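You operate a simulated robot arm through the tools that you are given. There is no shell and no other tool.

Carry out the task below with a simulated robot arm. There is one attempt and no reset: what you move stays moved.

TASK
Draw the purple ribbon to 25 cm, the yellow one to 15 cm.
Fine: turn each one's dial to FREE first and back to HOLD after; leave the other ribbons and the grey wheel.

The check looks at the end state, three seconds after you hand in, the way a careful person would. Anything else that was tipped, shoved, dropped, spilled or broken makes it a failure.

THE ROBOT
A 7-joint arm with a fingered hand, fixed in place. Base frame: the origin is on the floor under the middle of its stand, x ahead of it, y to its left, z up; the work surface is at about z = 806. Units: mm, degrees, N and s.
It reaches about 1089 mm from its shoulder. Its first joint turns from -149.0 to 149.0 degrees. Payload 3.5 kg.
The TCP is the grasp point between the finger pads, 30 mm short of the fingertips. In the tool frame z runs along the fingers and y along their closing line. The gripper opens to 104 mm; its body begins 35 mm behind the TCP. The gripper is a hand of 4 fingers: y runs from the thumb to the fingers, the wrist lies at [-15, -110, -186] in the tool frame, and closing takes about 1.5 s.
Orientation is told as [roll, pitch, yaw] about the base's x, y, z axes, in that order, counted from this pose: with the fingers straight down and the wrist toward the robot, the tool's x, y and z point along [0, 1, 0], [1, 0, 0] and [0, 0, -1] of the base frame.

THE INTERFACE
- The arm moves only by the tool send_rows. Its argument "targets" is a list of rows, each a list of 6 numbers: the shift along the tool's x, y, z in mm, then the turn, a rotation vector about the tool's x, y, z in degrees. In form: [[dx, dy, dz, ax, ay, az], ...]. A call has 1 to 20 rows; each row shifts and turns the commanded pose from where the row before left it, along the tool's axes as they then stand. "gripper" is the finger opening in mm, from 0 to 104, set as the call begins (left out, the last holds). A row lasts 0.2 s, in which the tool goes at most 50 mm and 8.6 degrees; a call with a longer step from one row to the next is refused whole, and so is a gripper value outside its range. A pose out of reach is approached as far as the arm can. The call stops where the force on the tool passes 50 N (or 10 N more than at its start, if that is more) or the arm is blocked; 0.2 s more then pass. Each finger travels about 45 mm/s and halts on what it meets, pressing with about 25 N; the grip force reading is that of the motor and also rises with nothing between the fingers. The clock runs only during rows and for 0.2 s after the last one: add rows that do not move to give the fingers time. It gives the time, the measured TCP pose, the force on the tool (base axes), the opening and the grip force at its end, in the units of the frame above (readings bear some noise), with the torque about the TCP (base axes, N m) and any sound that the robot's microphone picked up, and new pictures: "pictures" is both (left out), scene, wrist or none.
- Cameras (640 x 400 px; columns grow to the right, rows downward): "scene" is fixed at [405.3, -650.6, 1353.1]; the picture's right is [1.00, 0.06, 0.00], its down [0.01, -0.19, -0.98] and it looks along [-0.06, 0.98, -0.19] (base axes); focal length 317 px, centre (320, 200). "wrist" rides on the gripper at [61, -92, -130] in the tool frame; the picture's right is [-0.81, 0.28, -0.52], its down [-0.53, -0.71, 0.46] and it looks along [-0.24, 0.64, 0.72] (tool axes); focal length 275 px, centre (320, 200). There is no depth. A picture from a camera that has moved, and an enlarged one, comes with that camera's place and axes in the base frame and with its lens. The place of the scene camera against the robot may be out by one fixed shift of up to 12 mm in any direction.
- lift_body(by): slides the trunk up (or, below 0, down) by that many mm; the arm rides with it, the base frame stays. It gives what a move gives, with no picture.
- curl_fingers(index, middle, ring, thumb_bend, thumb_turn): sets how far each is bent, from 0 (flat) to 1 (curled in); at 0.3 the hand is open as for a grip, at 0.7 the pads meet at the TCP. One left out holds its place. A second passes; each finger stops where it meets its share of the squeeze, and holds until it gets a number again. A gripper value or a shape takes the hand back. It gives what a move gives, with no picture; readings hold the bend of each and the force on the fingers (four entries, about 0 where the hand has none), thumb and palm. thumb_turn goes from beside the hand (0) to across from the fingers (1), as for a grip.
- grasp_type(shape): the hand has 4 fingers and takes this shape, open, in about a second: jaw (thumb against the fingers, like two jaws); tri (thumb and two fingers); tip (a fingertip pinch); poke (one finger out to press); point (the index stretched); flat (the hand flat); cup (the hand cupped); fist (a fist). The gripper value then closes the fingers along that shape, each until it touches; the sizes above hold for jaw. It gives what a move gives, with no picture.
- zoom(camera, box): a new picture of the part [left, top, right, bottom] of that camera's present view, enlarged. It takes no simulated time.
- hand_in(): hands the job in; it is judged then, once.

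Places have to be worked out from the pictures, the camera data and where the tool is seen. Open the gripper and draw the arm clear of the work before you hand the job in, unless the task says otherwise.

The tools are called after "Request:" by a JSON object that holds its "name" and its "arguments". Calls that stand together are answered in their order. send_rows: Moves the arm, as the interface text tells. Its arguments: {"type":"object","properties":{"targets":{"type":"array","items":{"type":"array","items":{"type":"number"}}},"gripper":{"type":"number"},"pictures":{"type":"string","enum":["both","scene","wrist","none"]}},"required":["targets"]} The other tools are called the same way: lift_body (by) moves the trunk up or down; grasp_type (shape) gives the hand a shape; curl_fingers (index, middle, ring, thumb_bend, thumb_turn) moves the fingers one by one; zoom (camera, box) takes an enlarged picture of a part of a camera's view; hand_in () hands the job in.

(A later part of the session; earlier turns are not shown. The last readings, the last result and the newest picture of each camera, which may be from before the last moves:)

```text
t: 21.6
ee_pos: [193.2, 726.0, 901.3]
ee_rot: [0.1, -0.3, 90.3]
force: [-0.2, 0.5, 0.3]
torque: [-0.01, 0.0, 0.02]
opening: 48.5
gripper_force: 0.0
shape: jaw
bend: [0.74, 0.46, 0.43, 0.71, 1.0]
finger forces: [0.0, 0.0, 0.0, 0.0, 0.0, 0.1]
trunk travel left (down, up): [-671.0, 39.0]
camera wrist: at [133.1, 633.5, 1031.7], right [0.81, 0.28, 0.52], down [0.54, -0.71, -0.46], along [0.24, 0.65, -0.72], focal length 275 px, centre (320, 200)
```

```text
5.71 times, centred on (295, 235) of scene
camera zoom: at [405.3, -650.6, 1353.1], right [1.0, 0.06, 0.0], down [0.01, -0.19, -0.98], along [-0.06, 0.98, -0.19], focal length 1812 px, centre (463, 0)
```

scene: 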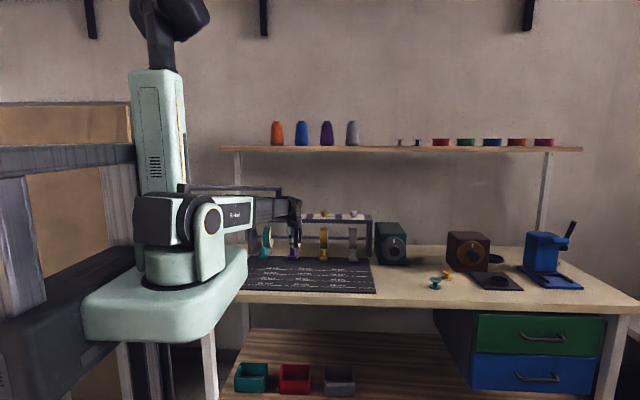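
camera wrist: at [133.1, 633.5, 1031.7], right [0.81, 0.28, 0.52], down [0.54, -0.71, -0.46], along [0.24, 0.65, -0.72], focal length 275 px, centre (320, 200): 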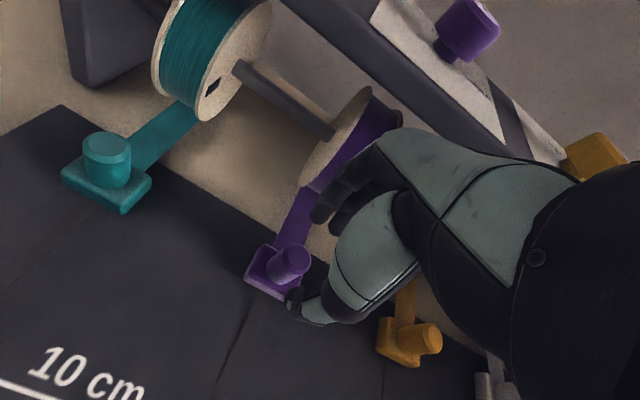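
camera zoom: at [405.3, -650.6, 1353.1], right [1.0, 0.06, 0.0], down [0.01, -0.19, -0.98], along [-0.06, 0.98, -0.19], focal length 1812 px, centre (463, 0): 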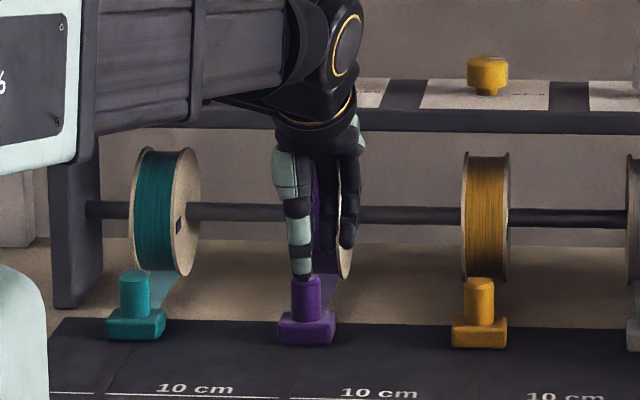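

Peg lies between thumb and index in the vertical projection. I descend 36 mm in small steps, watching the force.

Request:
{"name": "send_rows", "arguments": {"targets": [[0, 0, 9, 0, 0, 0], [0, 0, 9, 0, 0, 0], [0, 0, 9, 0, 0, 0], [0, 0, 9, 0, 0, 0], [0, 0, 0, 0, 0, 0]]}}

Request:
{"name": "zoom", "arguments": {"camera": "wrist", "box": [220, 150, 420, 350]}}

Request:
{"name": "zoom", "arguments": {"camera": "scene", "box": [270, 200, 320, 270]}}

```text
t: 22.8
ee_pos: [192.0, 725.5, 864.4]
ee_rot: [0.0, -0.3, 90.4]
force: [0.1, -0.1, -0.3]
torque: [0.02, 0.0, 0.0]
opening: 48.4
gripper_force: 0.0
shape: jaw
bend: [0.74, 0.46, 0.43, 0.71, 1.0]
finger forces: [0.0, 0.0, 0.0, 0.1, 0.0, 0.0]
trunk travel left (down, up): [-671.0, 39.0]
camera wrist: at [132.5, 633.5, 995.1], right [0.81, 0.28, 0.52], down [0.54, -0.71, -0.46], along [0.24, 0.65, -0.72], focal length 275 px, centre (320, 200)
```

scene: 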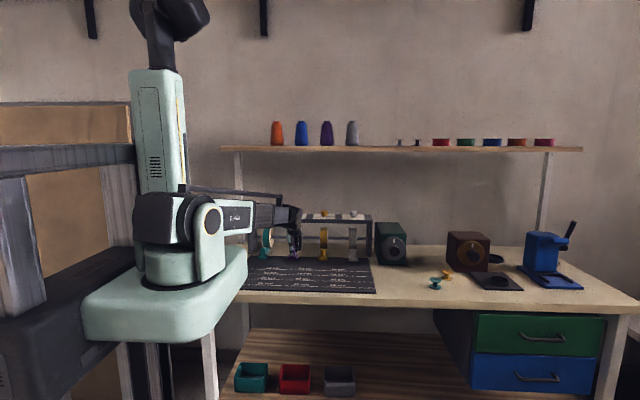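
wrist: 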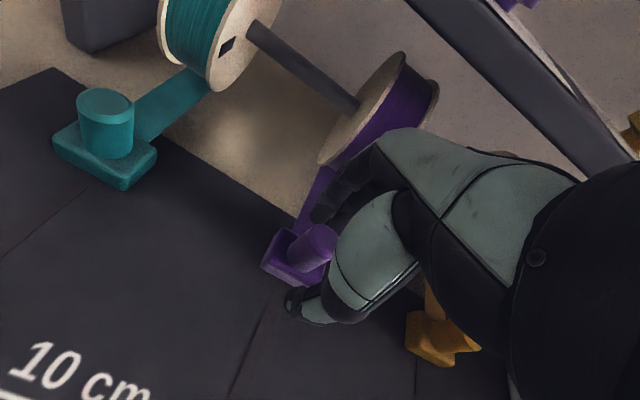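

```text
2.00 times, centred on (320, 250) of wrist
camera zoom: at [132.5, 633.5, 995.1], right [0.81, 0.28, 0.52], down [0.54, -0.71, -0.46], along [0.24, 0.65, -0.72], focal length 551 px, centre (320, 100)
```

zoom: 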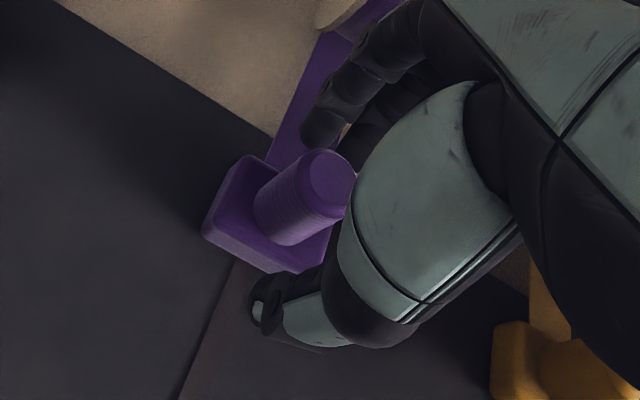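

```text
5.71 times, centred on (295, 235) of scene
camera zoom: at [405.3, -650.6, 1353.1], right [1.0, 0.06, 0.0], down [0.01, -0.19, -0.98], along [-0.06, 0.98, -0.19], focal length 1812 px, centre (463, 0)
```

zoom: 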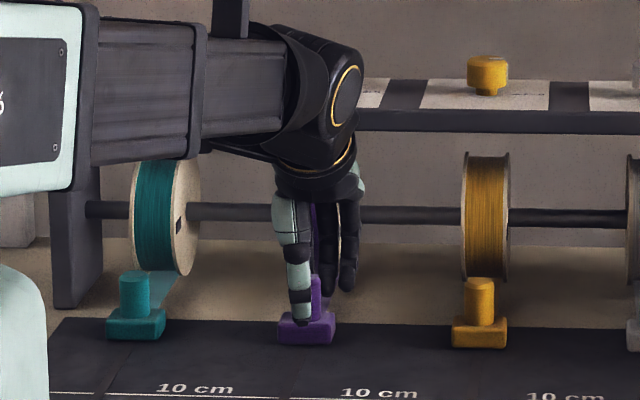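

Thumb and index straddle the peg with no contact force. I close on the peg.

Request:
{"name": "send_rows", "arguments": {"targets": [[0, 0, 0, 0, 0, 0], [0, 0, 0, 0, 0, 0], [0, 0, 0, 0, 0, 0], [0, 0, 0, 0, 0, 0], [0, 0, 0, 0, 0, 0], [0, 0, 0, 0, 0, 0]], "gripper": 14}}

Request:
{"name": "zoom", "arguments": {"camera": "wrist", "box": [220, 150, 420, 350]}}

Request:
{"name": "zoom", "arguments": {"camera": "scene", "box": [270, 230, 350, 280]}}

```text
t: 24.2
ee_pos: [192.5, 724.9, 864.3]
ee_rot: [0.0, -0.3, 90.4]
force: [1.2, 0.8, -1.8]
torque: [0.07, -0.03, -0.02]
opening: 15.4
gripper_force: 24.3
shape: jaw
bend: [0.73, 0.65, 0.69, 0.74, 1.0]
finger forces: [14.5, 6.1, 0.0, 0.0, 21.2, 0.0]
trunk travel left (down, up): [-671.0, 39.0]
camera wrist: at [132.5, 633.6, 995.1], right [0.81, 0.28, 0.52], down [0.54, -0.71, -0.46], along [0.24, 0.65, -0.72], focal length 275 px, centre (320, 200)
```

scene: 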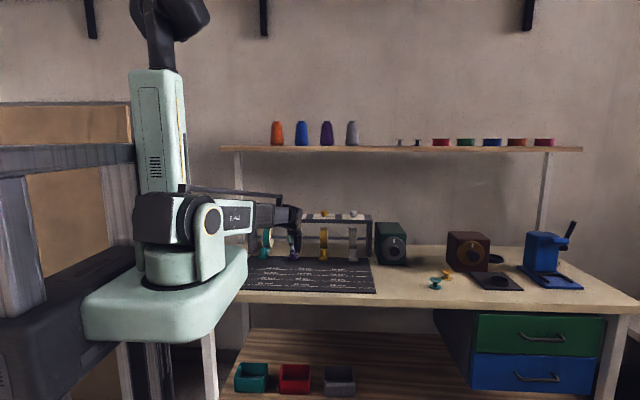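
wrist: 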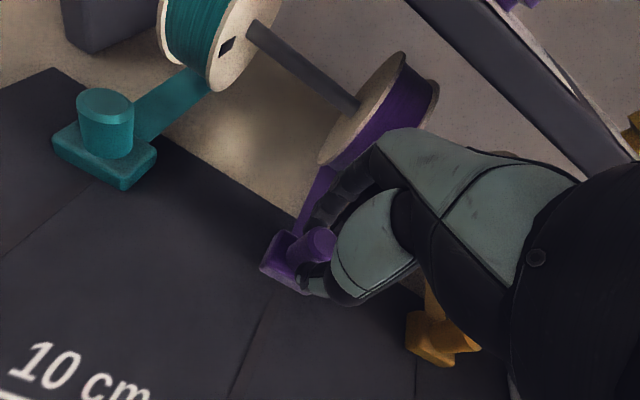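

```text
2.00 times, centred on (320, 250) of wrist
camera zoom: at [132.5, 633.6, 995.1], right [0.81, 0.28, 0.52], down [0.54, -0.71, -0.46], along [0.24, 0.65, -0.72], focal length 551 px, centre (320, 100)
```

zoom: 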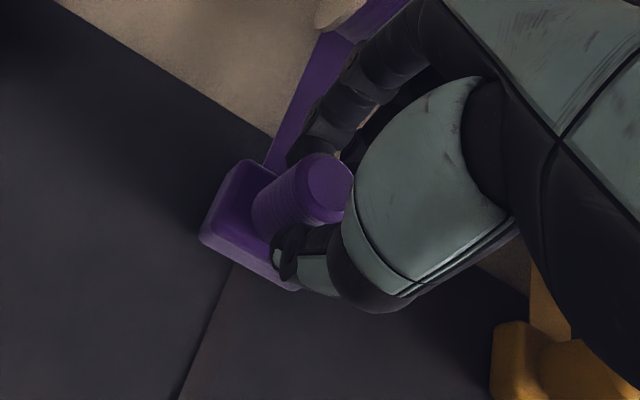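

```text
8.00 times, centred on (310, 255) of scene
camera zoom: at [405.3, -650.6, 1353.1], right [1.0, 0.06, 0.0], down [0.01, -0.19, -0.98], along [-0.06, 0.98, -0.19], focal length 2537 px, centre (400, -240)
```

zoom: 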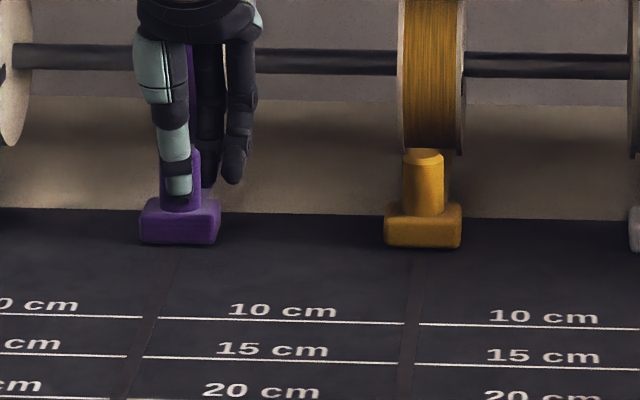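

Firm grip (thumb 21 N, index 14.5 N). I test-pull 30 mm toward −y and check the force and that the tab follows.

Request:
{"name": "send_rows", "arguments": {"targets": [[0, -8, 0, 0, 0, 0], [0, -11, 0, 0, 0, 0], [0, -11, 0, 0, 0, 0], [0, 0, 0, 0, 0, 0]]}}

Request:
{"name": "zoom", "arguments": {"camera": "scene", "box": [270, 230, 350, 280]}}

Request:
{"name": "zoom", "arguments": {"camera": "wrist", "box": [220, 150, 420, 350]}}

```text
t: 25.2
ee_pos: [191.9, 696.1, 864.9]
ee_rot: [0.0, -0.4, 90.3]
force: [-2.4, 0.8, 1.2]
torque: [0.06, 0.07, 0.01]
opening: 15.4
gripper_force: 25.5
shape: jaw
bend: [0.73, 0.65, 0.69, 0.74, 1.0]
finger forces: [16.1, 5.4, 0.1, 0.0, 21.8, 0.1]
trunk travel left (down, up): [-671.0, 39.0]
camera wrist: at [133.0, 603.8, 994.8], right [0.81, 0.28, 0.52], down [0.54, -0.71, -0.46], along [0.24, 0.65, -0.72], focal length 275 px, centre (320, 200)
```

scene: 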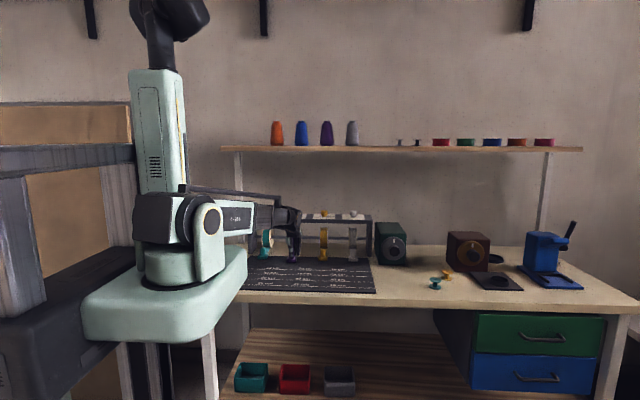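
wrist: 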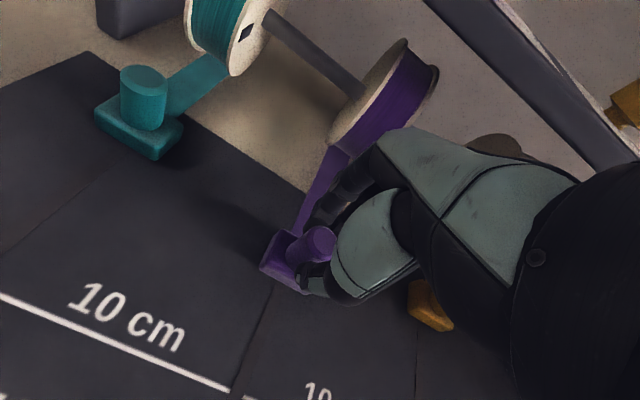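

```text
8.00 times, centred on (310, 255) of scene
camera zoom: at [405.3, -650.6, 1353.1], right [1.0, 0.06, 0.0], down [0.01, -0.19, -0.98], along [-0.06, 0.98, -0.19], focal length 2537 px, centre (400, -240)
```

zoom: 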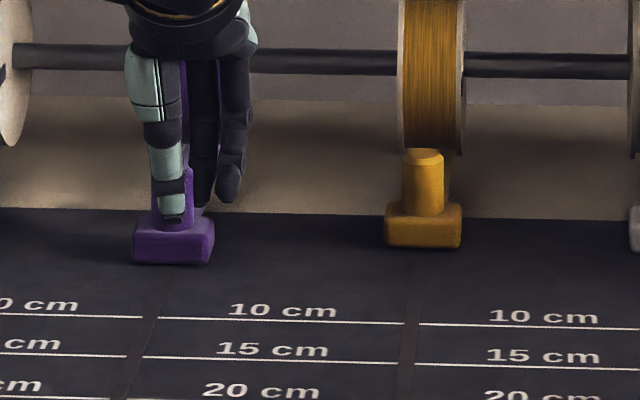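

```text
2.00 times, centred on (320, 250) of wrist
camera zoom: at [133.0, 603.8, 994.8], right [0.81, 0.28, 0.52], down [0.54, -0.71, -0.46], along [0.24, 0.65, -0.72], focal length 551 px, centre (320, 100)
```

zoom: 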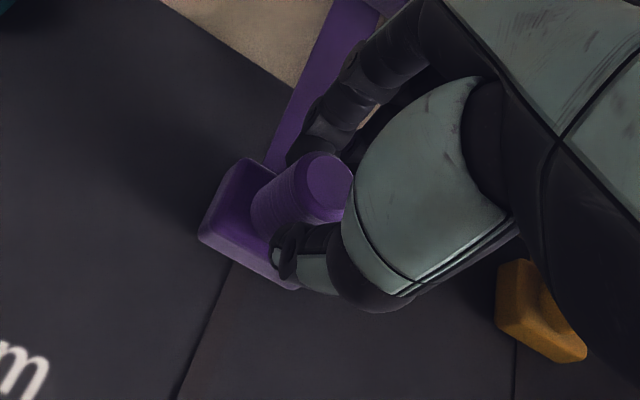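

The tab follows smoothly with negligible force. I pull another 205 mm (total 235 mm) and then check against the 25 cm line.

Request:
{"name": "send_rows", "arguments": {"targets": [[0, -10, 0, 0, 0, 0], [0, -15, 0, 0, 0, 0], [0, -15, 0, 0, 0, 0], [0, -15, 0, 0, 0, 0], [0, -15, 0, 0, 0, 0], [0, -15, 0, 0, 0, 0], [0, -15, 0, 0, 0, 0], [0, -15, 0, 0, 0, 0], [0, -15, 0, 0, 0, 0], [0, -15, 0, 0, 0, 0], [0, -15, 0, 0, 0, 0], [0, -15, 0, 0, 0, 0], [0, -15, 0, 0, 0, 0], [0, -10, 0, 0, 0, 0], [0, -5, 0, 0, 0, 0], [0, 0, 0, 0, 0, 0], [0, 0, 0, 0, 0, 0]]}}

Request:
{"name": "zoom", "arguments": {"camera": "scene", "box": [250, 245, 330, 295]}}

Request:
{"name": "zoom", "arguments": {"camera": "wrist", "box": [160, 180, 380, 400]}}

```text
t: 28.8
ee_pos: [192.4, 491.2, 862.7]
ee_rot: [-0.1, -0.3, 90.3]
force: [-3.1, 0.0, 7.5]
torque: [0.05, 0.11, 0.02]
opening: 15.8
gripper_force: 25.0
shape: jaw
bend: [0.73, 0.65, 0.69, 0.75, 1.0]
finger forces: [17.3, 5.8, 0.0, 0.0, 23.0, 0.0]
trunk travel left (down, up): [-671.0, 39.0]
camera wrist: at [133.4, 398.3, 994.1], right [0.81, 0.28, 0.52], down [0.54, -0.71, -0.46], along [0.24, 0.65, -0.72], focal length 275 px, centre (320, 200)
```

scene: 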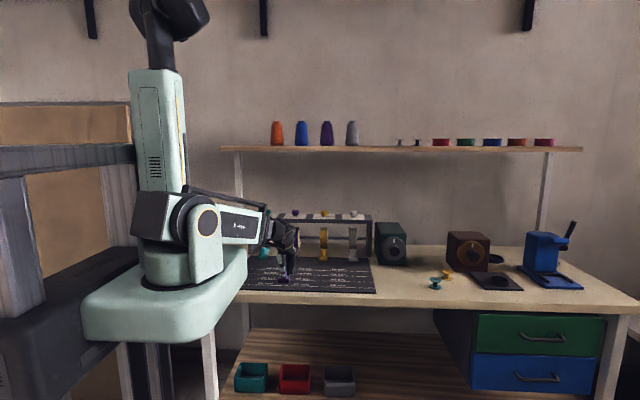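
wrist: 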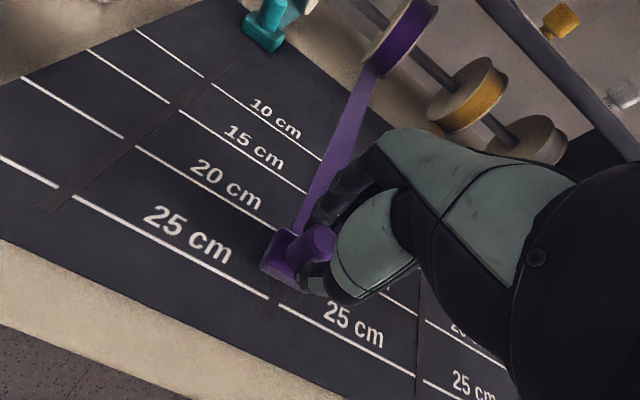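

```text
8.00 times, centred on (290, 270) of scene
camera zoom: at [405.3, -650.6, 1353.1], right [1.0, 0.06, 0.0], down [0.01, -0.19, -0.98], along [-0.06, 0.98, -0.19], focal length 2537 px, centre (560, -360)
```

zoom: 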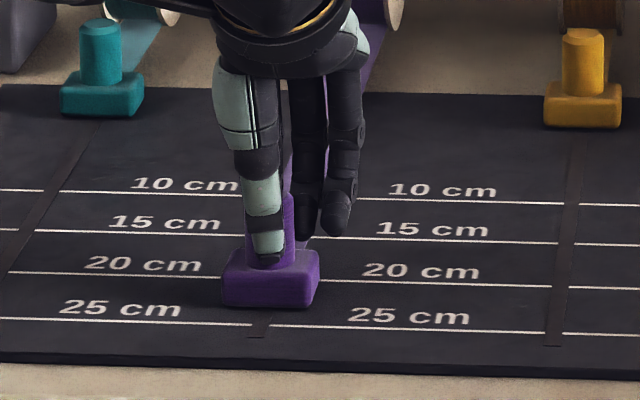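

```text
1.82 times, centred on (270, 290) of wrist
camera zoom: at [133.4, 398.3, 994.1], right [0.81, 0.28, 0.52], down [0.54, -0.71, -0.46], along [0.24, 0.65, -0.72], focal length 500 px, centre (411, 36)
```

zoom: 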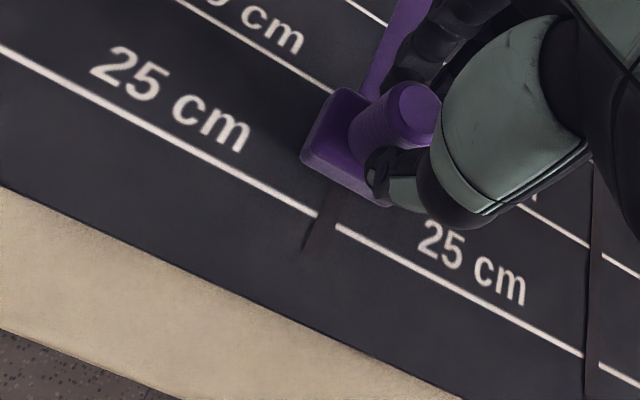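

The front edge of the tab is ~16–17 mm short of the 25 cm line (consistent with 235 of ~251 mm pulled). I pull 16 mm more.

Request:
{"name": "send_rows", "arguments": {"targets": [[0, -6, 0, 0, 0, 0], [0, -6, 0, 0, 0, 0], [0, -4, 0, 0, 0, 0], [0, 0, 0, 0, 0, 0], [0, 0, 0, 0, 0, 0]]}}

Request:
{"name": "zoom", "arguments": {"camera": "scene", "box": [266, 262, 306, 292]}}

Request:
{"name": "zoom", "arguments": {"camera": "wrist", "box": [220, 200, 360, 320]}}

```text
t: 30.0
ee_pos: [194.3, 474.8, 863.7]
ee_rot: [0.0, -0.3, 90.3]
force: [-2.0, 0.4, 7.9]
torque: [0.08, 0.11, -0.02]
opening: 15.8
gripper_force: 25.2
shape: jaw
bend: [0.73, 0.65, 0.69, 0.75, 1.0]
finger forces: [17.3, 6.0, 0.0, 0.0, 22.9, 0.0]
trunk travel left (down, up): [-671.0, 39.0]
camera wrist: at [133.4, 382.3, 994.1], right [0.81, 0.28, 0.52], down [0.54, -0.71, -0.46], along [0.24, 0.65, -0.72], focal length 275 px, centre (320, 200)
```

scene: 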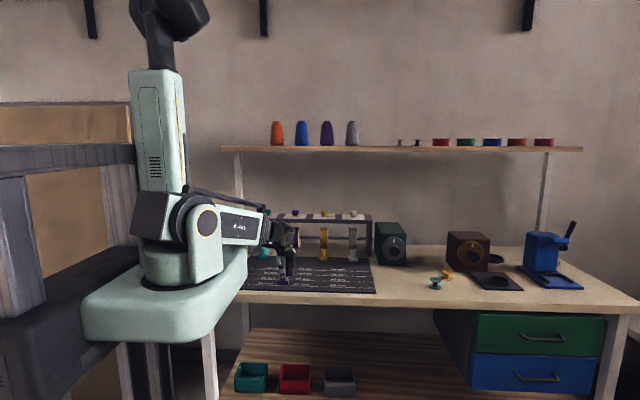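
wrist: 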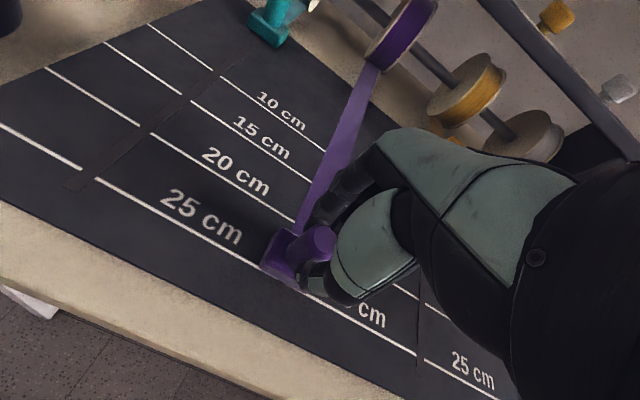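

```text
13.33 times, centred on (286, 277) of scene
camera zoom: at [405.3, -650.6, 1353.1], right [1.0, 0.06, 0.0], down [0.01, -0.19, -0.98], along [-0.06, 0.98, -0.19], focal length 4229 px, centre (773, -827)
```

zoom: 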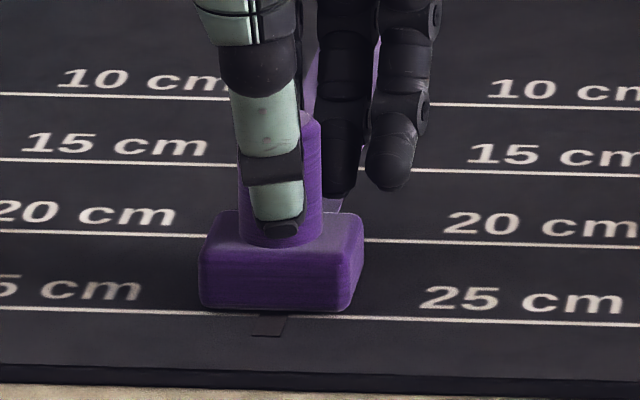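

```text
3.33 times, centred on (290, 260) of wrist
camera zoom: at [133.4, 382.3, 994.1], right [0.81, 0.28, 0.52], down [0.54, -0.71, -0.46], along [0.24, 0.65, -0.72], focal length 918 px, centre (420, 0)
```

zoom: 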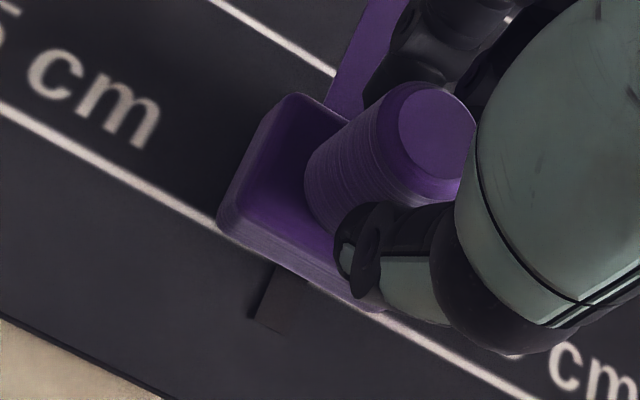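

The tab's front edge now sits on the 25 cm line (250–251 mm of travel). I open the fingers and rise straight up, then check the tab stays put.

Request:
{"name": "send_rows", "arguments": {"targets": [[0, 0, 0, 0, 0, 0], [0, 0, 0, 0, 0, 0], [0, 0, 0, 0, 0, 0], [0, 0, 0, 0, 0, 0], [0, 0, 0, 0, 0, 0], [0, 0, 0, 0, 0, 0], [0, 0, -12, 0, 0, 0], [0, 0, -25, 0, 0, 0], [0, 0, -30, 0, 0, 0], [0, 0, -30, 0, 0, 0], [0, 0, 0, 0, 0, 0]], "gripper": 60}}

Request:
{"name": "zoom", "arguments": {"camera": "scene", "box": [266, 262, 306, 292]}}

Request:
{"name": "zoom", "arguments": {"camera": "wrist", "box": [160, 200, 340, 360]}}

```text
t: 32.4
ee_pos: [197.9, 482.5, 960.0]
ee_rot: [0.1, -0.3, 90.2]
force: [-0.3, 0.4, 0.5]
torque: [-0.02, 0.0, -0.03]
opening: 59.6
gripper_force: 0.0
shape: jaw
bend: [0.74, 0.42, 0.38, 0.66, 1.0]
finger forces: [0.1, 0.1, 0.0, 0.0, 0.0, 0.0]
out of reach, approached as far as the arm can: row 9, 10
trunk travel left (down, up): [-671.0, 39.0]
camera wrist: at [138.0, 390.4, 1089.7], right [0.81, 0.28, 0.52], down [0.54, -0.71, -0.46], along [0.24, 0.65, -0.72], focal length 275 px, centre (320, 200)
```

scene: 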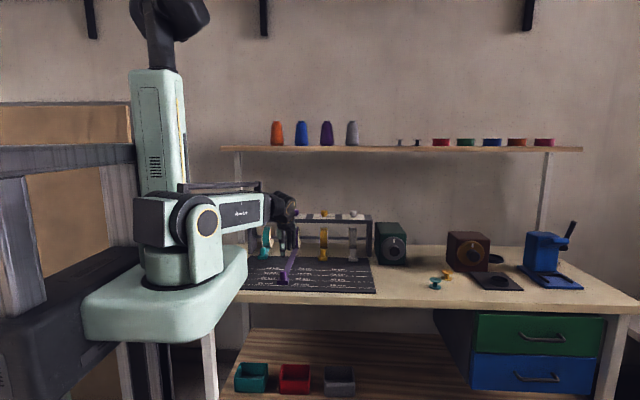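
wrist: 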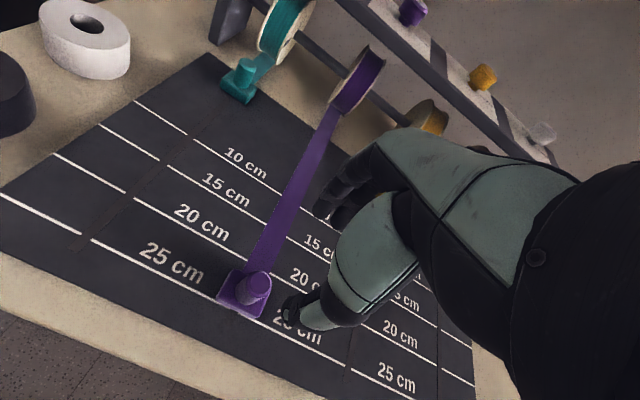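

```text
13.33 times, centred on (286, 277) of scene
camera zoom: at [405.3, -650.6, 1353.1], right [1.0, 0.06, 0.0], down [0.01, -0.19, -0.98], along [-0.06, 0.98, -0.19], focal length 4229 px, centre (773, -827)
```

zoom: 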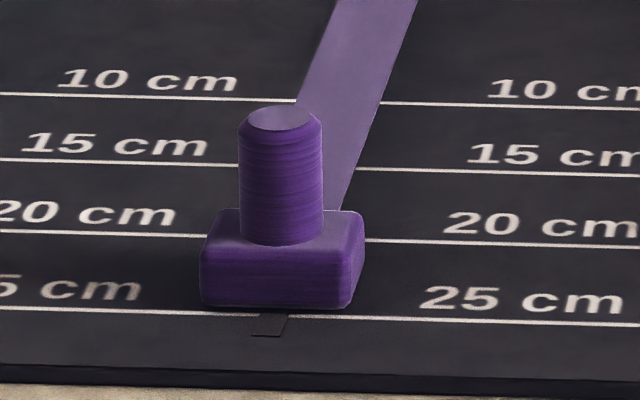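

```text
2.50 times, centred on (250, 280) of wrist
camera zoom: at [138.0, 390.4, 1089.7], right [0.81, 0.28, 0.52], down [0.54, -0.71, -0.46], along [0.24, 0.65, -0.72], focal length 688 px, centre (495, 0)
```

zoom: 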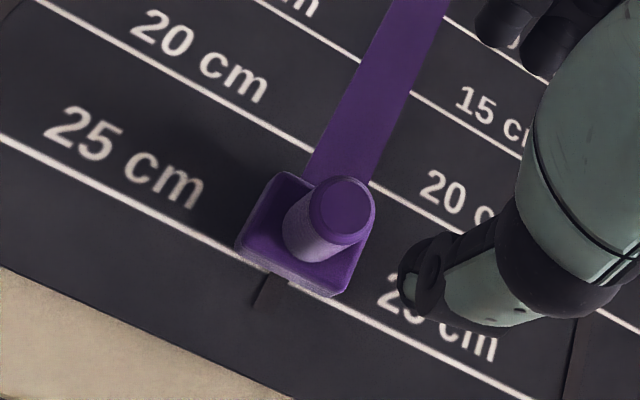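

The tab stays at the 25 cm line after release (upward motion there hit the arm's reach limit but nothing else changed). I move forward and up, toward the purple dial at yaw 90.

Request:
{"name": "send_rows", "arguments": {"targets": [[0, 25, 0, 0, 0, 0], [0, 25, 0, 0, 0, 0], [0, 25, 0, 0, 0, 0], [0, 20, -19, 0, 0, 0], [0, 20, -19, 0, 0, 0], [0, 20, -19, 0, 0, 0], [0, 20, -19, 0, 0, 0], [0, 20, -19, 0, 0, 0], [0, 20, -19, 0, 0, 0], [0, 0, 0, 0, 0, 0]], "gripper": 104}}

Request:
{"name": "zoom", "arguments": {"camera": "scene", "box": [266, 262, 306, 292]}}

```text
t: 34.6
ee_pos: [196.9, 676.4, 1073.0]
ee_rot: [0.0, -0.4, 90.3]
force: [0.5, -0.3, -0.6]
torque: [0.02, -0.01, 0.02]
opening: 103.5
gripper_force: 0.1
shape: jaw
bend: [0.3, 0.3, 0.3, 0.3, 0.98]
finger forces: [0.0, 0.0, 0.0, 0.0, 0.1, 0.0]
trunk travel left (down, up): [-671.0, 39.0]
camera wrist: at [137.0, 584.3, 1204.0], right [0.81, 0.28, 0.52], down [0.54, -0.71, -0.46], along [0.24, 0.65, -0.72], focal length 275 px, centre (320, 200)
```

scene: 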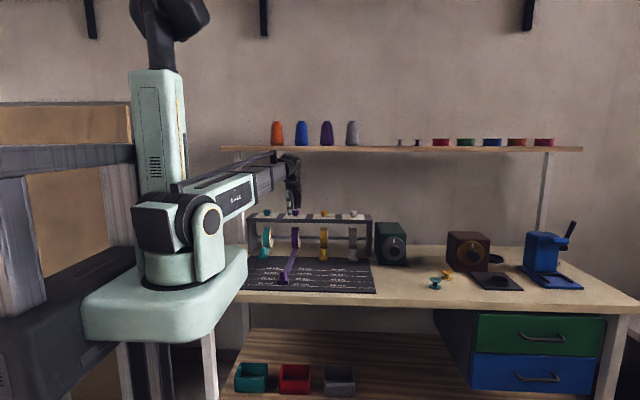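
wrist: 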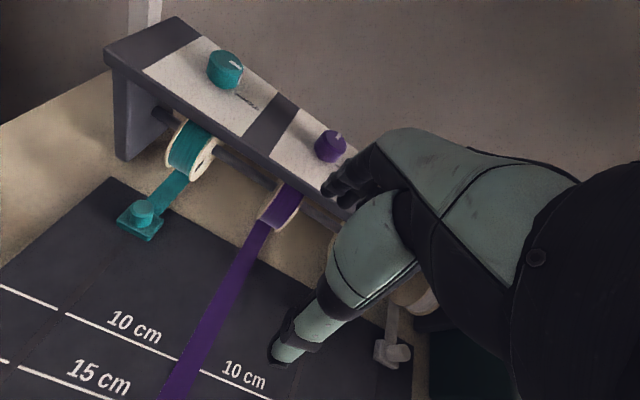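

```text
13.33 times, centred on (286, 277) of scene
camera zoom: at [405.3, -650.6, 1353.1], right [1.0, 0.06, 0.0], down [0.01, -0.19, -0.98], along [-0.06, 0.98, -0.19], focal length 4229 px, centre (773, -827)
```

zoom: 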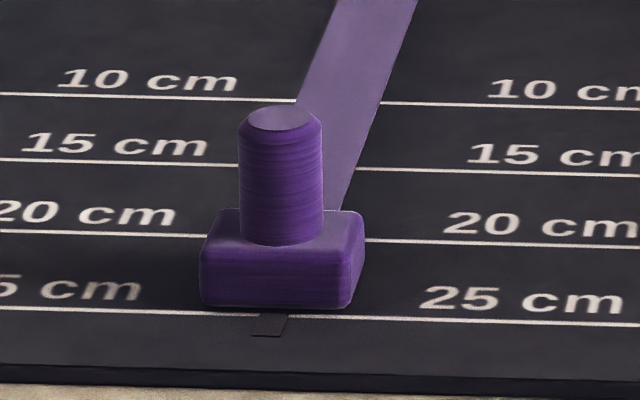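

No creep. I line up over the purple dial at the same hand pose where I released it (camera ≈(131.7, 752.4)), at z≈1073.

Request:
{"name": "send_rows", "arguments": {"targets": [[5, 34, 0, 0, 0, 0], [0, 34, 0, 0, 0, 0], [0, 34, 0, 0, 0, 0], [0, 33, 0, 0, 0, 0], [0, 33, 0, 0, 0, 0], [0, 0, 0, 0, 0, 0]]}}

Request:
{"name": "zoom", "arguments": {"camera": "wrist", "box": [220, 190, 380, 290]}}

```text
t: 36.0
ee_pos: [190.1, 846.4, 1075.6]
ee_rot: [0.0, -0.4, 90.2]
force: [-0.4, 0.5, -0.7]
torque: [0.03, 0.01, -0.03]
opening: 103.7
gripper_force: 0.0
shape: jaw
bend: [0.3, 0.3, 0.3, 0.3, 0.98]
finger forces: [0.0, 0.0, 0.1, 0.1, 0.0, 0.0]
trunk travel left (down, up): [-671.0, 39.0]
camera wrist: at [131.9, 753.9, 1206.5], right [0.81, 0.28, 0.52], down [0.54, -0.71, -0.46], along [0.24, 0.65, -0.72], focal length 275 px, centre (320, 200)
```

scene: 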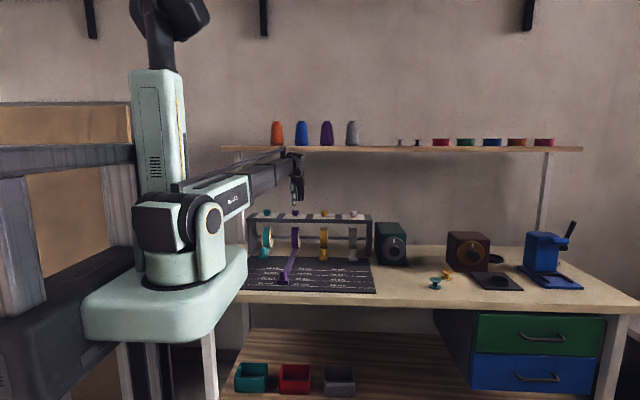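
wrist: 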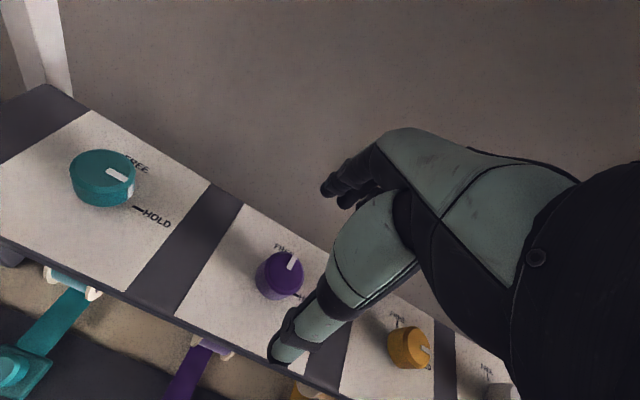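

```text
4.00 times, centred on (300, 240) of wrist
camera zoom: at [131.9, 753.9, 1206.5], right [0.81, 0.28, 0.52], down [0.54, -0.71, -0.46], along [0.24, 0.65, -0.72], focal length 1101 px, centre (400, 40)
```

zoom: 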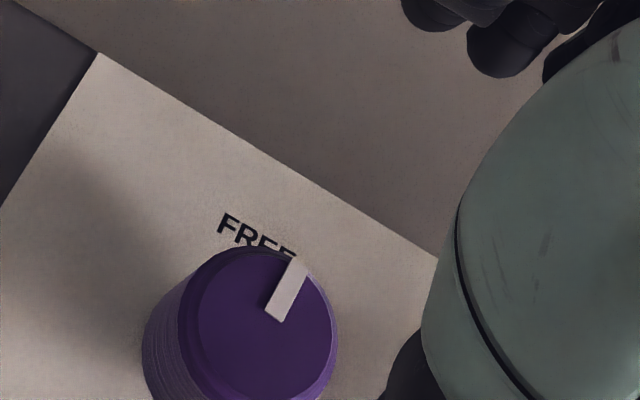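

Aligned within ~1.5 mm. I correct, descend 54 mm, and close on the purple dial.

Request:
{"name": "send_rows", "arguments": {"targets": [[0, -1.5, 14, 0, 0, 0], [0, 0, 14, 0, 0, 0], [0, 0, 14, 0, 0, 0], [0, 0, 8, 0, 0, 0], [0, 0, 4, 0, 0, 0], [0, 0, 0, 0, 0, 0]], "pictures": "wrist"}}

Request:
{"name": "send_rows", "arguments": {"targets": [[0, 0, 0, 0, 0, 0], [0, 0, 0, 0, 0, 0], [0, 0, 0, 0, 0, 0], [0, 0, 0, 0, 0, 0], [0, 0, 0, 0, 0, 0], [0, 0, 0, 0, 0, 0], [0, 0, 0, 0, 0, 0], [0, 0, 0, 0, 0, 0]], "gripper": 24, "pictures": "wrist"}}

Request:
{"name": "zoom", "arguments": {"camera": "wrist", "box": [240, 170, 400, 320]}}

```text
t: 37.4
ee_pos: [192.2, 843.5, 1021.5]
ee_rot: [-0.1, -0.4, 90.3]
force: [-0.4, -1.0, 0.5]
torque: [0.02, 0.02, 0.02]
opening: 103.5
gripper_force: 0.0
shape: jaw
bend: [0.3, 0.3, 0.3, 0.3, 0.98]
finger forces: [0.1, 0.0, 0.0, 0.0, 0.0, 0.1]
trunk travel left (down, up): [-671.0, 39.0]
camera wrist: at [131.6, 751.6, 1151.2], right [0.81, 0.28, 0.52], down [0.54, -0.71, -0.46], along [0.24, 0.65, -0.72], focal length 275 px, centre (320, 200)
```

wrist: 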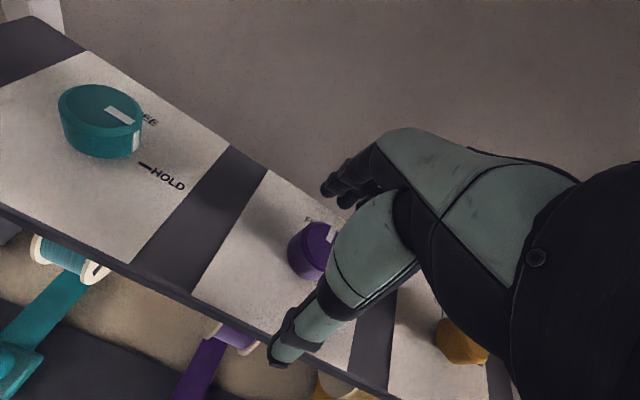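

```text
t: 39.2
ee_pos: [191.7, 844.2, 1020.0]
ee_rot: [0.0, -0.5, 90.3]
force: [-0.1, -4.0, -1.1]
torque: [-0.04, -0.01, 0.01]
opening: 26.3
gripper_force: 25.0
shape: jaw
bend: [0.74, 0.57, 0.61, 0.74, 1.0]
finger forces: [12.7, 6.5, 0.0, 0.1, 22.6, 0.1]
trunk travel left (down, up): [-671.0, 39.0]
camera wrist: at [131.7, 751.3, 1151.2], right [0.81, 0.28, 0.52], down [0.54, -0.71, -0.46], along [0.24, 0.65, -0.72], focal length 275 px, centre (320, 200)
```

wrist: 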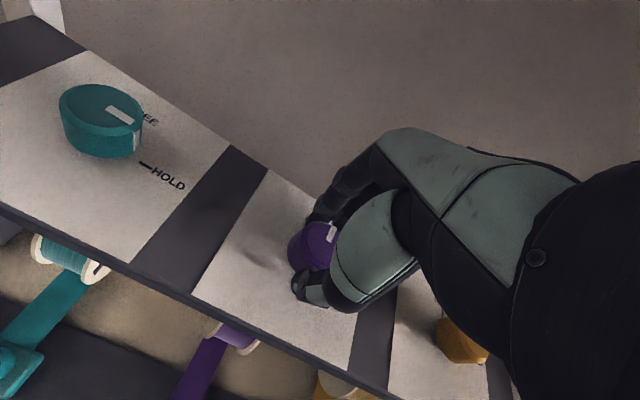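

```text
2.67 times, centred on (320, 245) of wrist
camera zoom: at [131.7, 751.3, 1151.2], right [0.81, 0.28, 0.52], down [0.54, -0.71, -0.46], along [0.24, 0.65, -0.72], focal length 734 px, centre (320, 80)
```

zoom: 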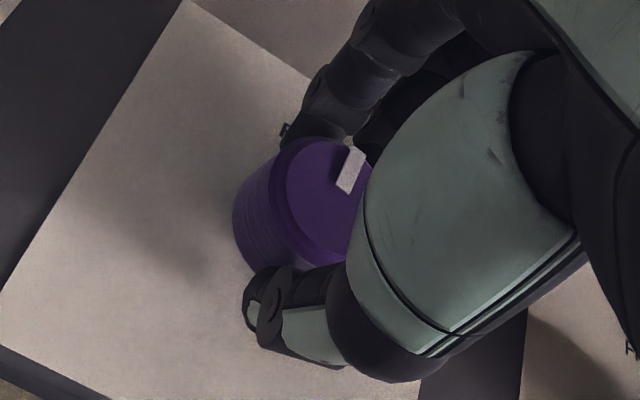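

Grip is good. I twist CW 90° back to HOLD.

Request:
{"name": "send_rows", "arguments": {"targets": [[0, 0, 0, 0, 0, 5], [0, 0, 0, 0, 0, 7], [0, 0, 0, 0, 0, 7], [0, 0, 0, 0, 0, 7], [0, 0, 0, 0, 0, 7], [0, 0, 0, 0, 0, 7], [0, 0, 0, 0, 0, 7], [0, 0, 0, 0, 0, 7], [0, 0, 0, 0, 0, 7], [0, 0, 0, 0, 0, 7], [0, 0, 0, 0, 0, 7], [0, 0, 0, 0, 0, 7], [0, 0, 0, 0, 0, 5], [0, 0, 0, 0, 0, 3], [0, 0, 0, 0, 0, 0]]}}

Request:
{"name": "zoom", "arguments": {"camera": "wrist", "box": [240, 170, 400, 320]}}

```text
t: 42.4
ee_pos: [190.5, 844.4, 1021.7]
ee_rot: [0.4, 0.0, 0.2]
force: [-6.2, -2.8, -6.6]
torque: [-0.06, 0.09, 0.01]
opening: 25.4
gripper_force: 25.3
shape: jaw
bend: [0.74, 0.58, 0.61, 0.74, 1.0]
finger forces: [12.2, 8.0, 0.1, 0.0, 25.5, 0.1]
trunk travel left (down, up): [-671.0, 39.0]
camera wrist: at [99.3, 905.5, 1152.7], right [0.28, -0.81, 0.51], down [-0.71, -0.53, -0.46], along [0.65, -0.24, -0.73], focal length 275 px, centre (320, 200)
```

scene: 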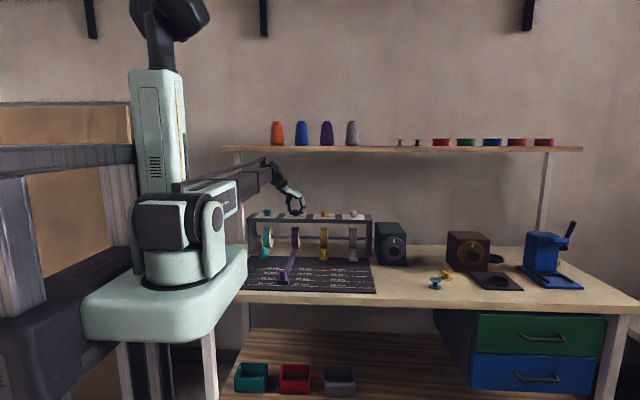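
wrist: 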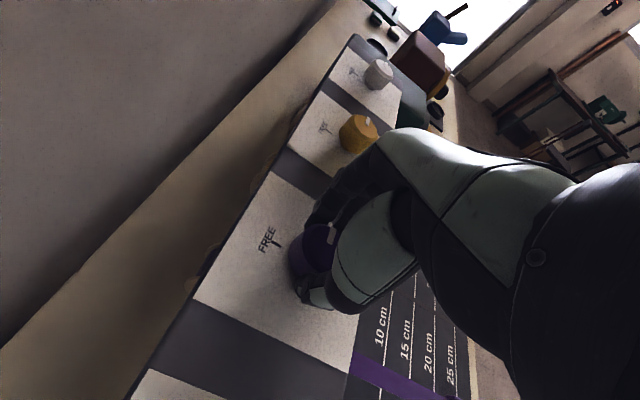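

```text
2.67 times, centred on (320, 245) of wrist
camera zoom: at [99.3, 905.5, 1152.7], right [0.28, -0.81, 0.51], down [-0.71, -0.53, -0.46], along [0.65, -0.24, -0.73], focal length 734 px, centre (320, 80)
```

zoom: 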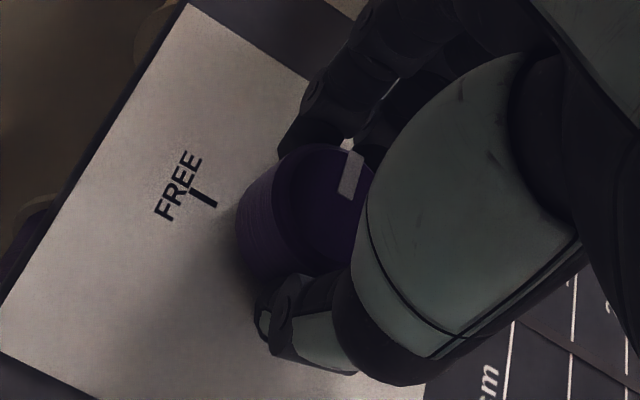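

The pointer is back along +x. I release, lift clear, and check the purple dial and tab.

Request:
{"name": "send_rows", "arguments": {"targets": [[0, 0, 0, 0, 0, 0], [0, 0, 0, 0, 0, 0], [0, 0, 0, 0, 0, 0], [0, 0, 0, 0, 0, 0], [0, 0, 0, 0, 0, 0], [0, 0, 0, 0, 0, 0], [0, 0, 0, 0, 0, 0], [0, 0, 0, 0, 0, 0], [0, 0, -10, 0, 0, 0], [0, 0, -20, 0, 0, 0], [0, 0, -20, 0, 0, 0], [0, 0, 0, 0, 0, 0]], "gripper": 104}}

Request:
{"name": "zoom", "arguments": {"camera": "wrist", "box": [220, 215, 380, 315]}}

Request:
{"name": "zoom", "arguments": {"camera": "scene", "box": [266, 262, 306, 292]}}

```text
t: 45.0
ee_pos: [189.5, 845.5, 1070.6]
ee_rot: [0.5, -0.1, 0.3]
force: [0.8, -0.5, 0.6]
torque: [0.02, 0.01, -0.01]
opening: 103.4
gripper_force: 0.0
shape: jaw
bend: [0.3, 0.3, 0.3, 0.3, 0.98]
finger forces: [0.0, 0.1, 0.0, 0.1, 0.1, 0.0]
trunk travel left (down, up): [-671.0, 39.0]
camera wrist: at [99.8, 905.8, 1202.1], right [0.28, -0.81, 0.51], down [-0.71, -0.53, -0.46], along [0.65, -0.24, -0.73], focal length 275 px, centre (320, 200)
```

scene: 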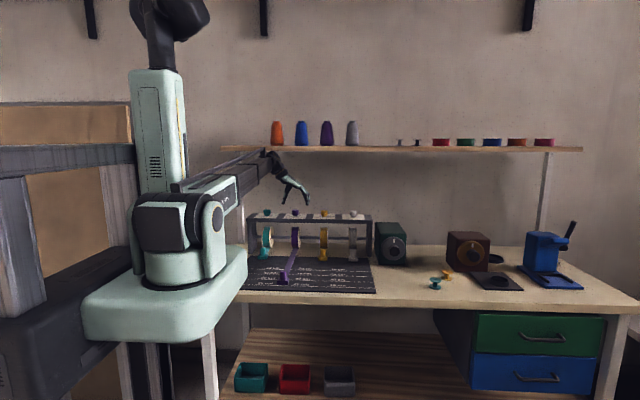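
wrist: 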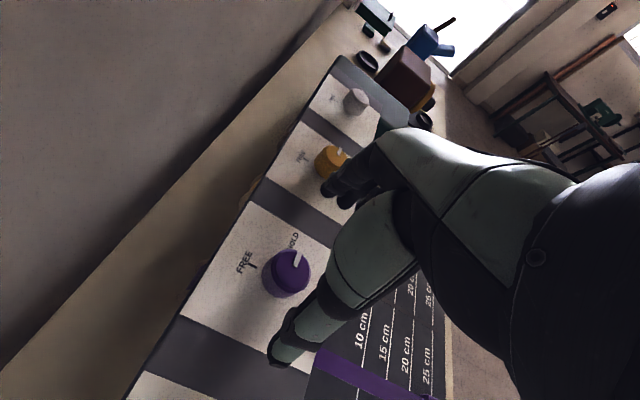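

```text
4.00 times, centred on (300, 265) of wrist
camera zoom: at [99.8, 905.8, 1202.1], right [0.28, -0.81, 0.51], down [-0.71, -0.53, -0.46], along [0.65, -0.24, -0.73], focal length 1101 px, centre (400, -60)
```

zoom: 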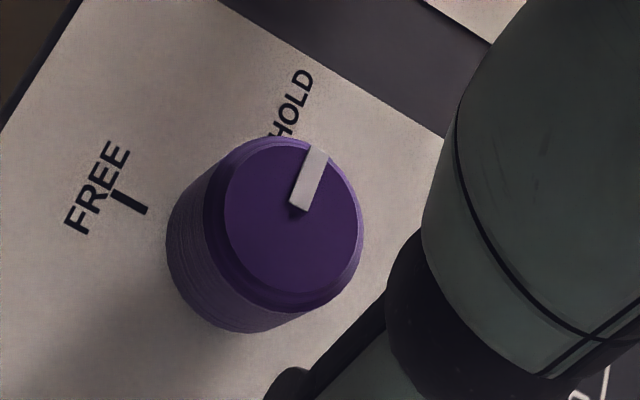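

```text
13.33 times, centred on (286, 277) of scene
camera zoom: at [405.3, -650.6, 1353.1], right [1.0, 0.06, 0.0], down [0.01, -0.19, -0.98], along [-0.06, 0.98, -0.19], focal length 4229 px, centre (773, -827)
```

zoom: 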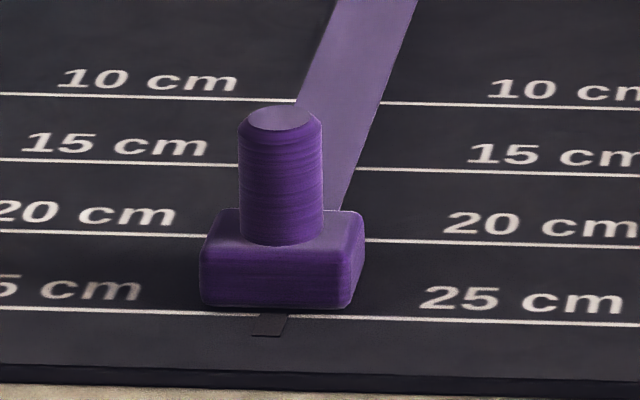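

Purple dial is back at HOLD (pointer within ~1–2° of where it started) and the tab is unmoved. Now I shift +141 mm in x to above the yellow dial at yaw 0.

Request:
{"name": "send_rows", "arguments": {"targets": [[0, 36, 0, 0, 0, 0], [0, 35, 0, 0, 0, 0], [0, 35, 0, 0, 0, 0], [0, 35, 8, 0, 0, 0], [0, 0, 0, 0, 0, 0], [0, 0, 0, 0, 0, 0]]}}

Request:
{"name": "zoom", "arguments": {"camera": "wrist", "box": [220, 215, 380, 315]}}

Request:
{"name": "zoom", "arguments": {"camera": "scene", "box": [275, 150, 355, 230]}}

```text
t: 46.4
ee_pos: [331.3, 843.5, 1060.1]
ee_rot: [0.4, 0.0, 0.3]
force: [-0.2, -0.3, -0.3]
torque: [-0.01, 0.01, -0.02]
opening: 103.7
gripper_force: 0.1
shape: jaw
bend: [0.3, 0.3, 0.3, 0.3, 0.98]
finger forces: [0.0, 0.0, 0.1, 0.0, 0.0, 0.0]
trunk travel left (down, up): [-671.0, 39.0]
camera wrist: at [240.4, 905.2, 1191.8], right [0.28, -0.81, 0.51], down [-0.71, -0.53, -0.46], along [0.65, -0.24, -0.73], focal length 275 px, centre (320, 200)
```

scene: 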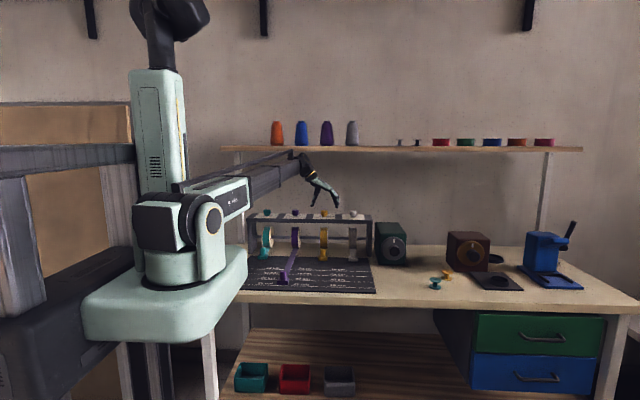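
wrist: 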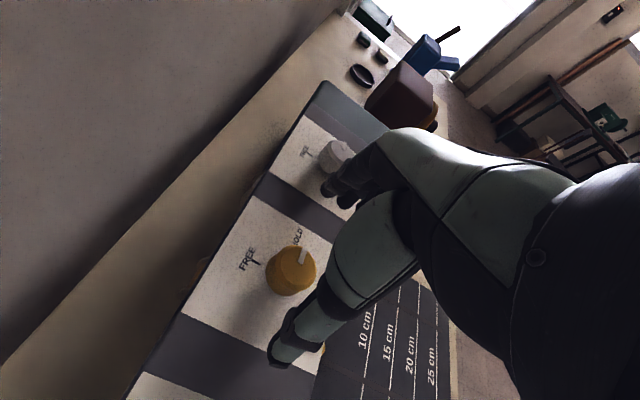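

```text
4.00 times, centred on (300, 265) of wrist
camera zoom: at [240.4, 905.2, 1191.8], right [0.28, -0.81, 0.51], down [-0.71, -0.53, -0.46], along [0.65, -0.24, -0.73], focal length 1101 px, centre (400, -60)
```

zoom: 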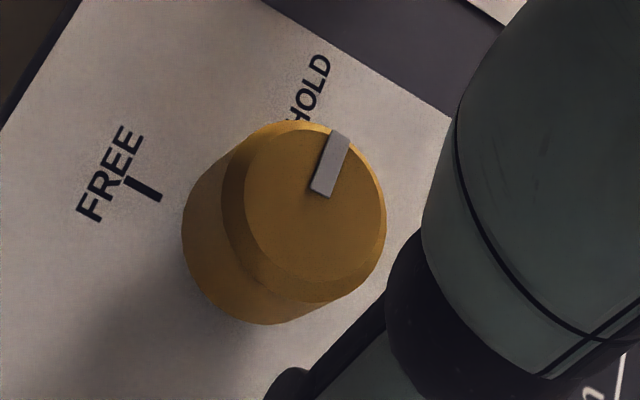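

```text
5.00 times, centred on (315, 190) of scene
camera zoom: at [405.3, -650.6, 1353.1], right [1.0, 0.06, 0.0], down [0.01, -0.19, -0.98], along [-0.06, 0.98, -0.19], focal length 1586 px, centre (345, 250)
```

zoom: 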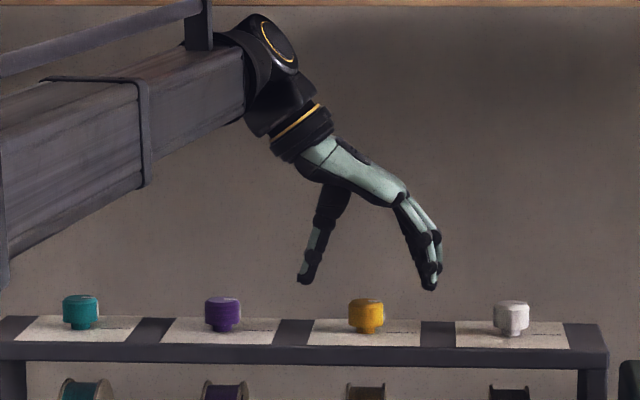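

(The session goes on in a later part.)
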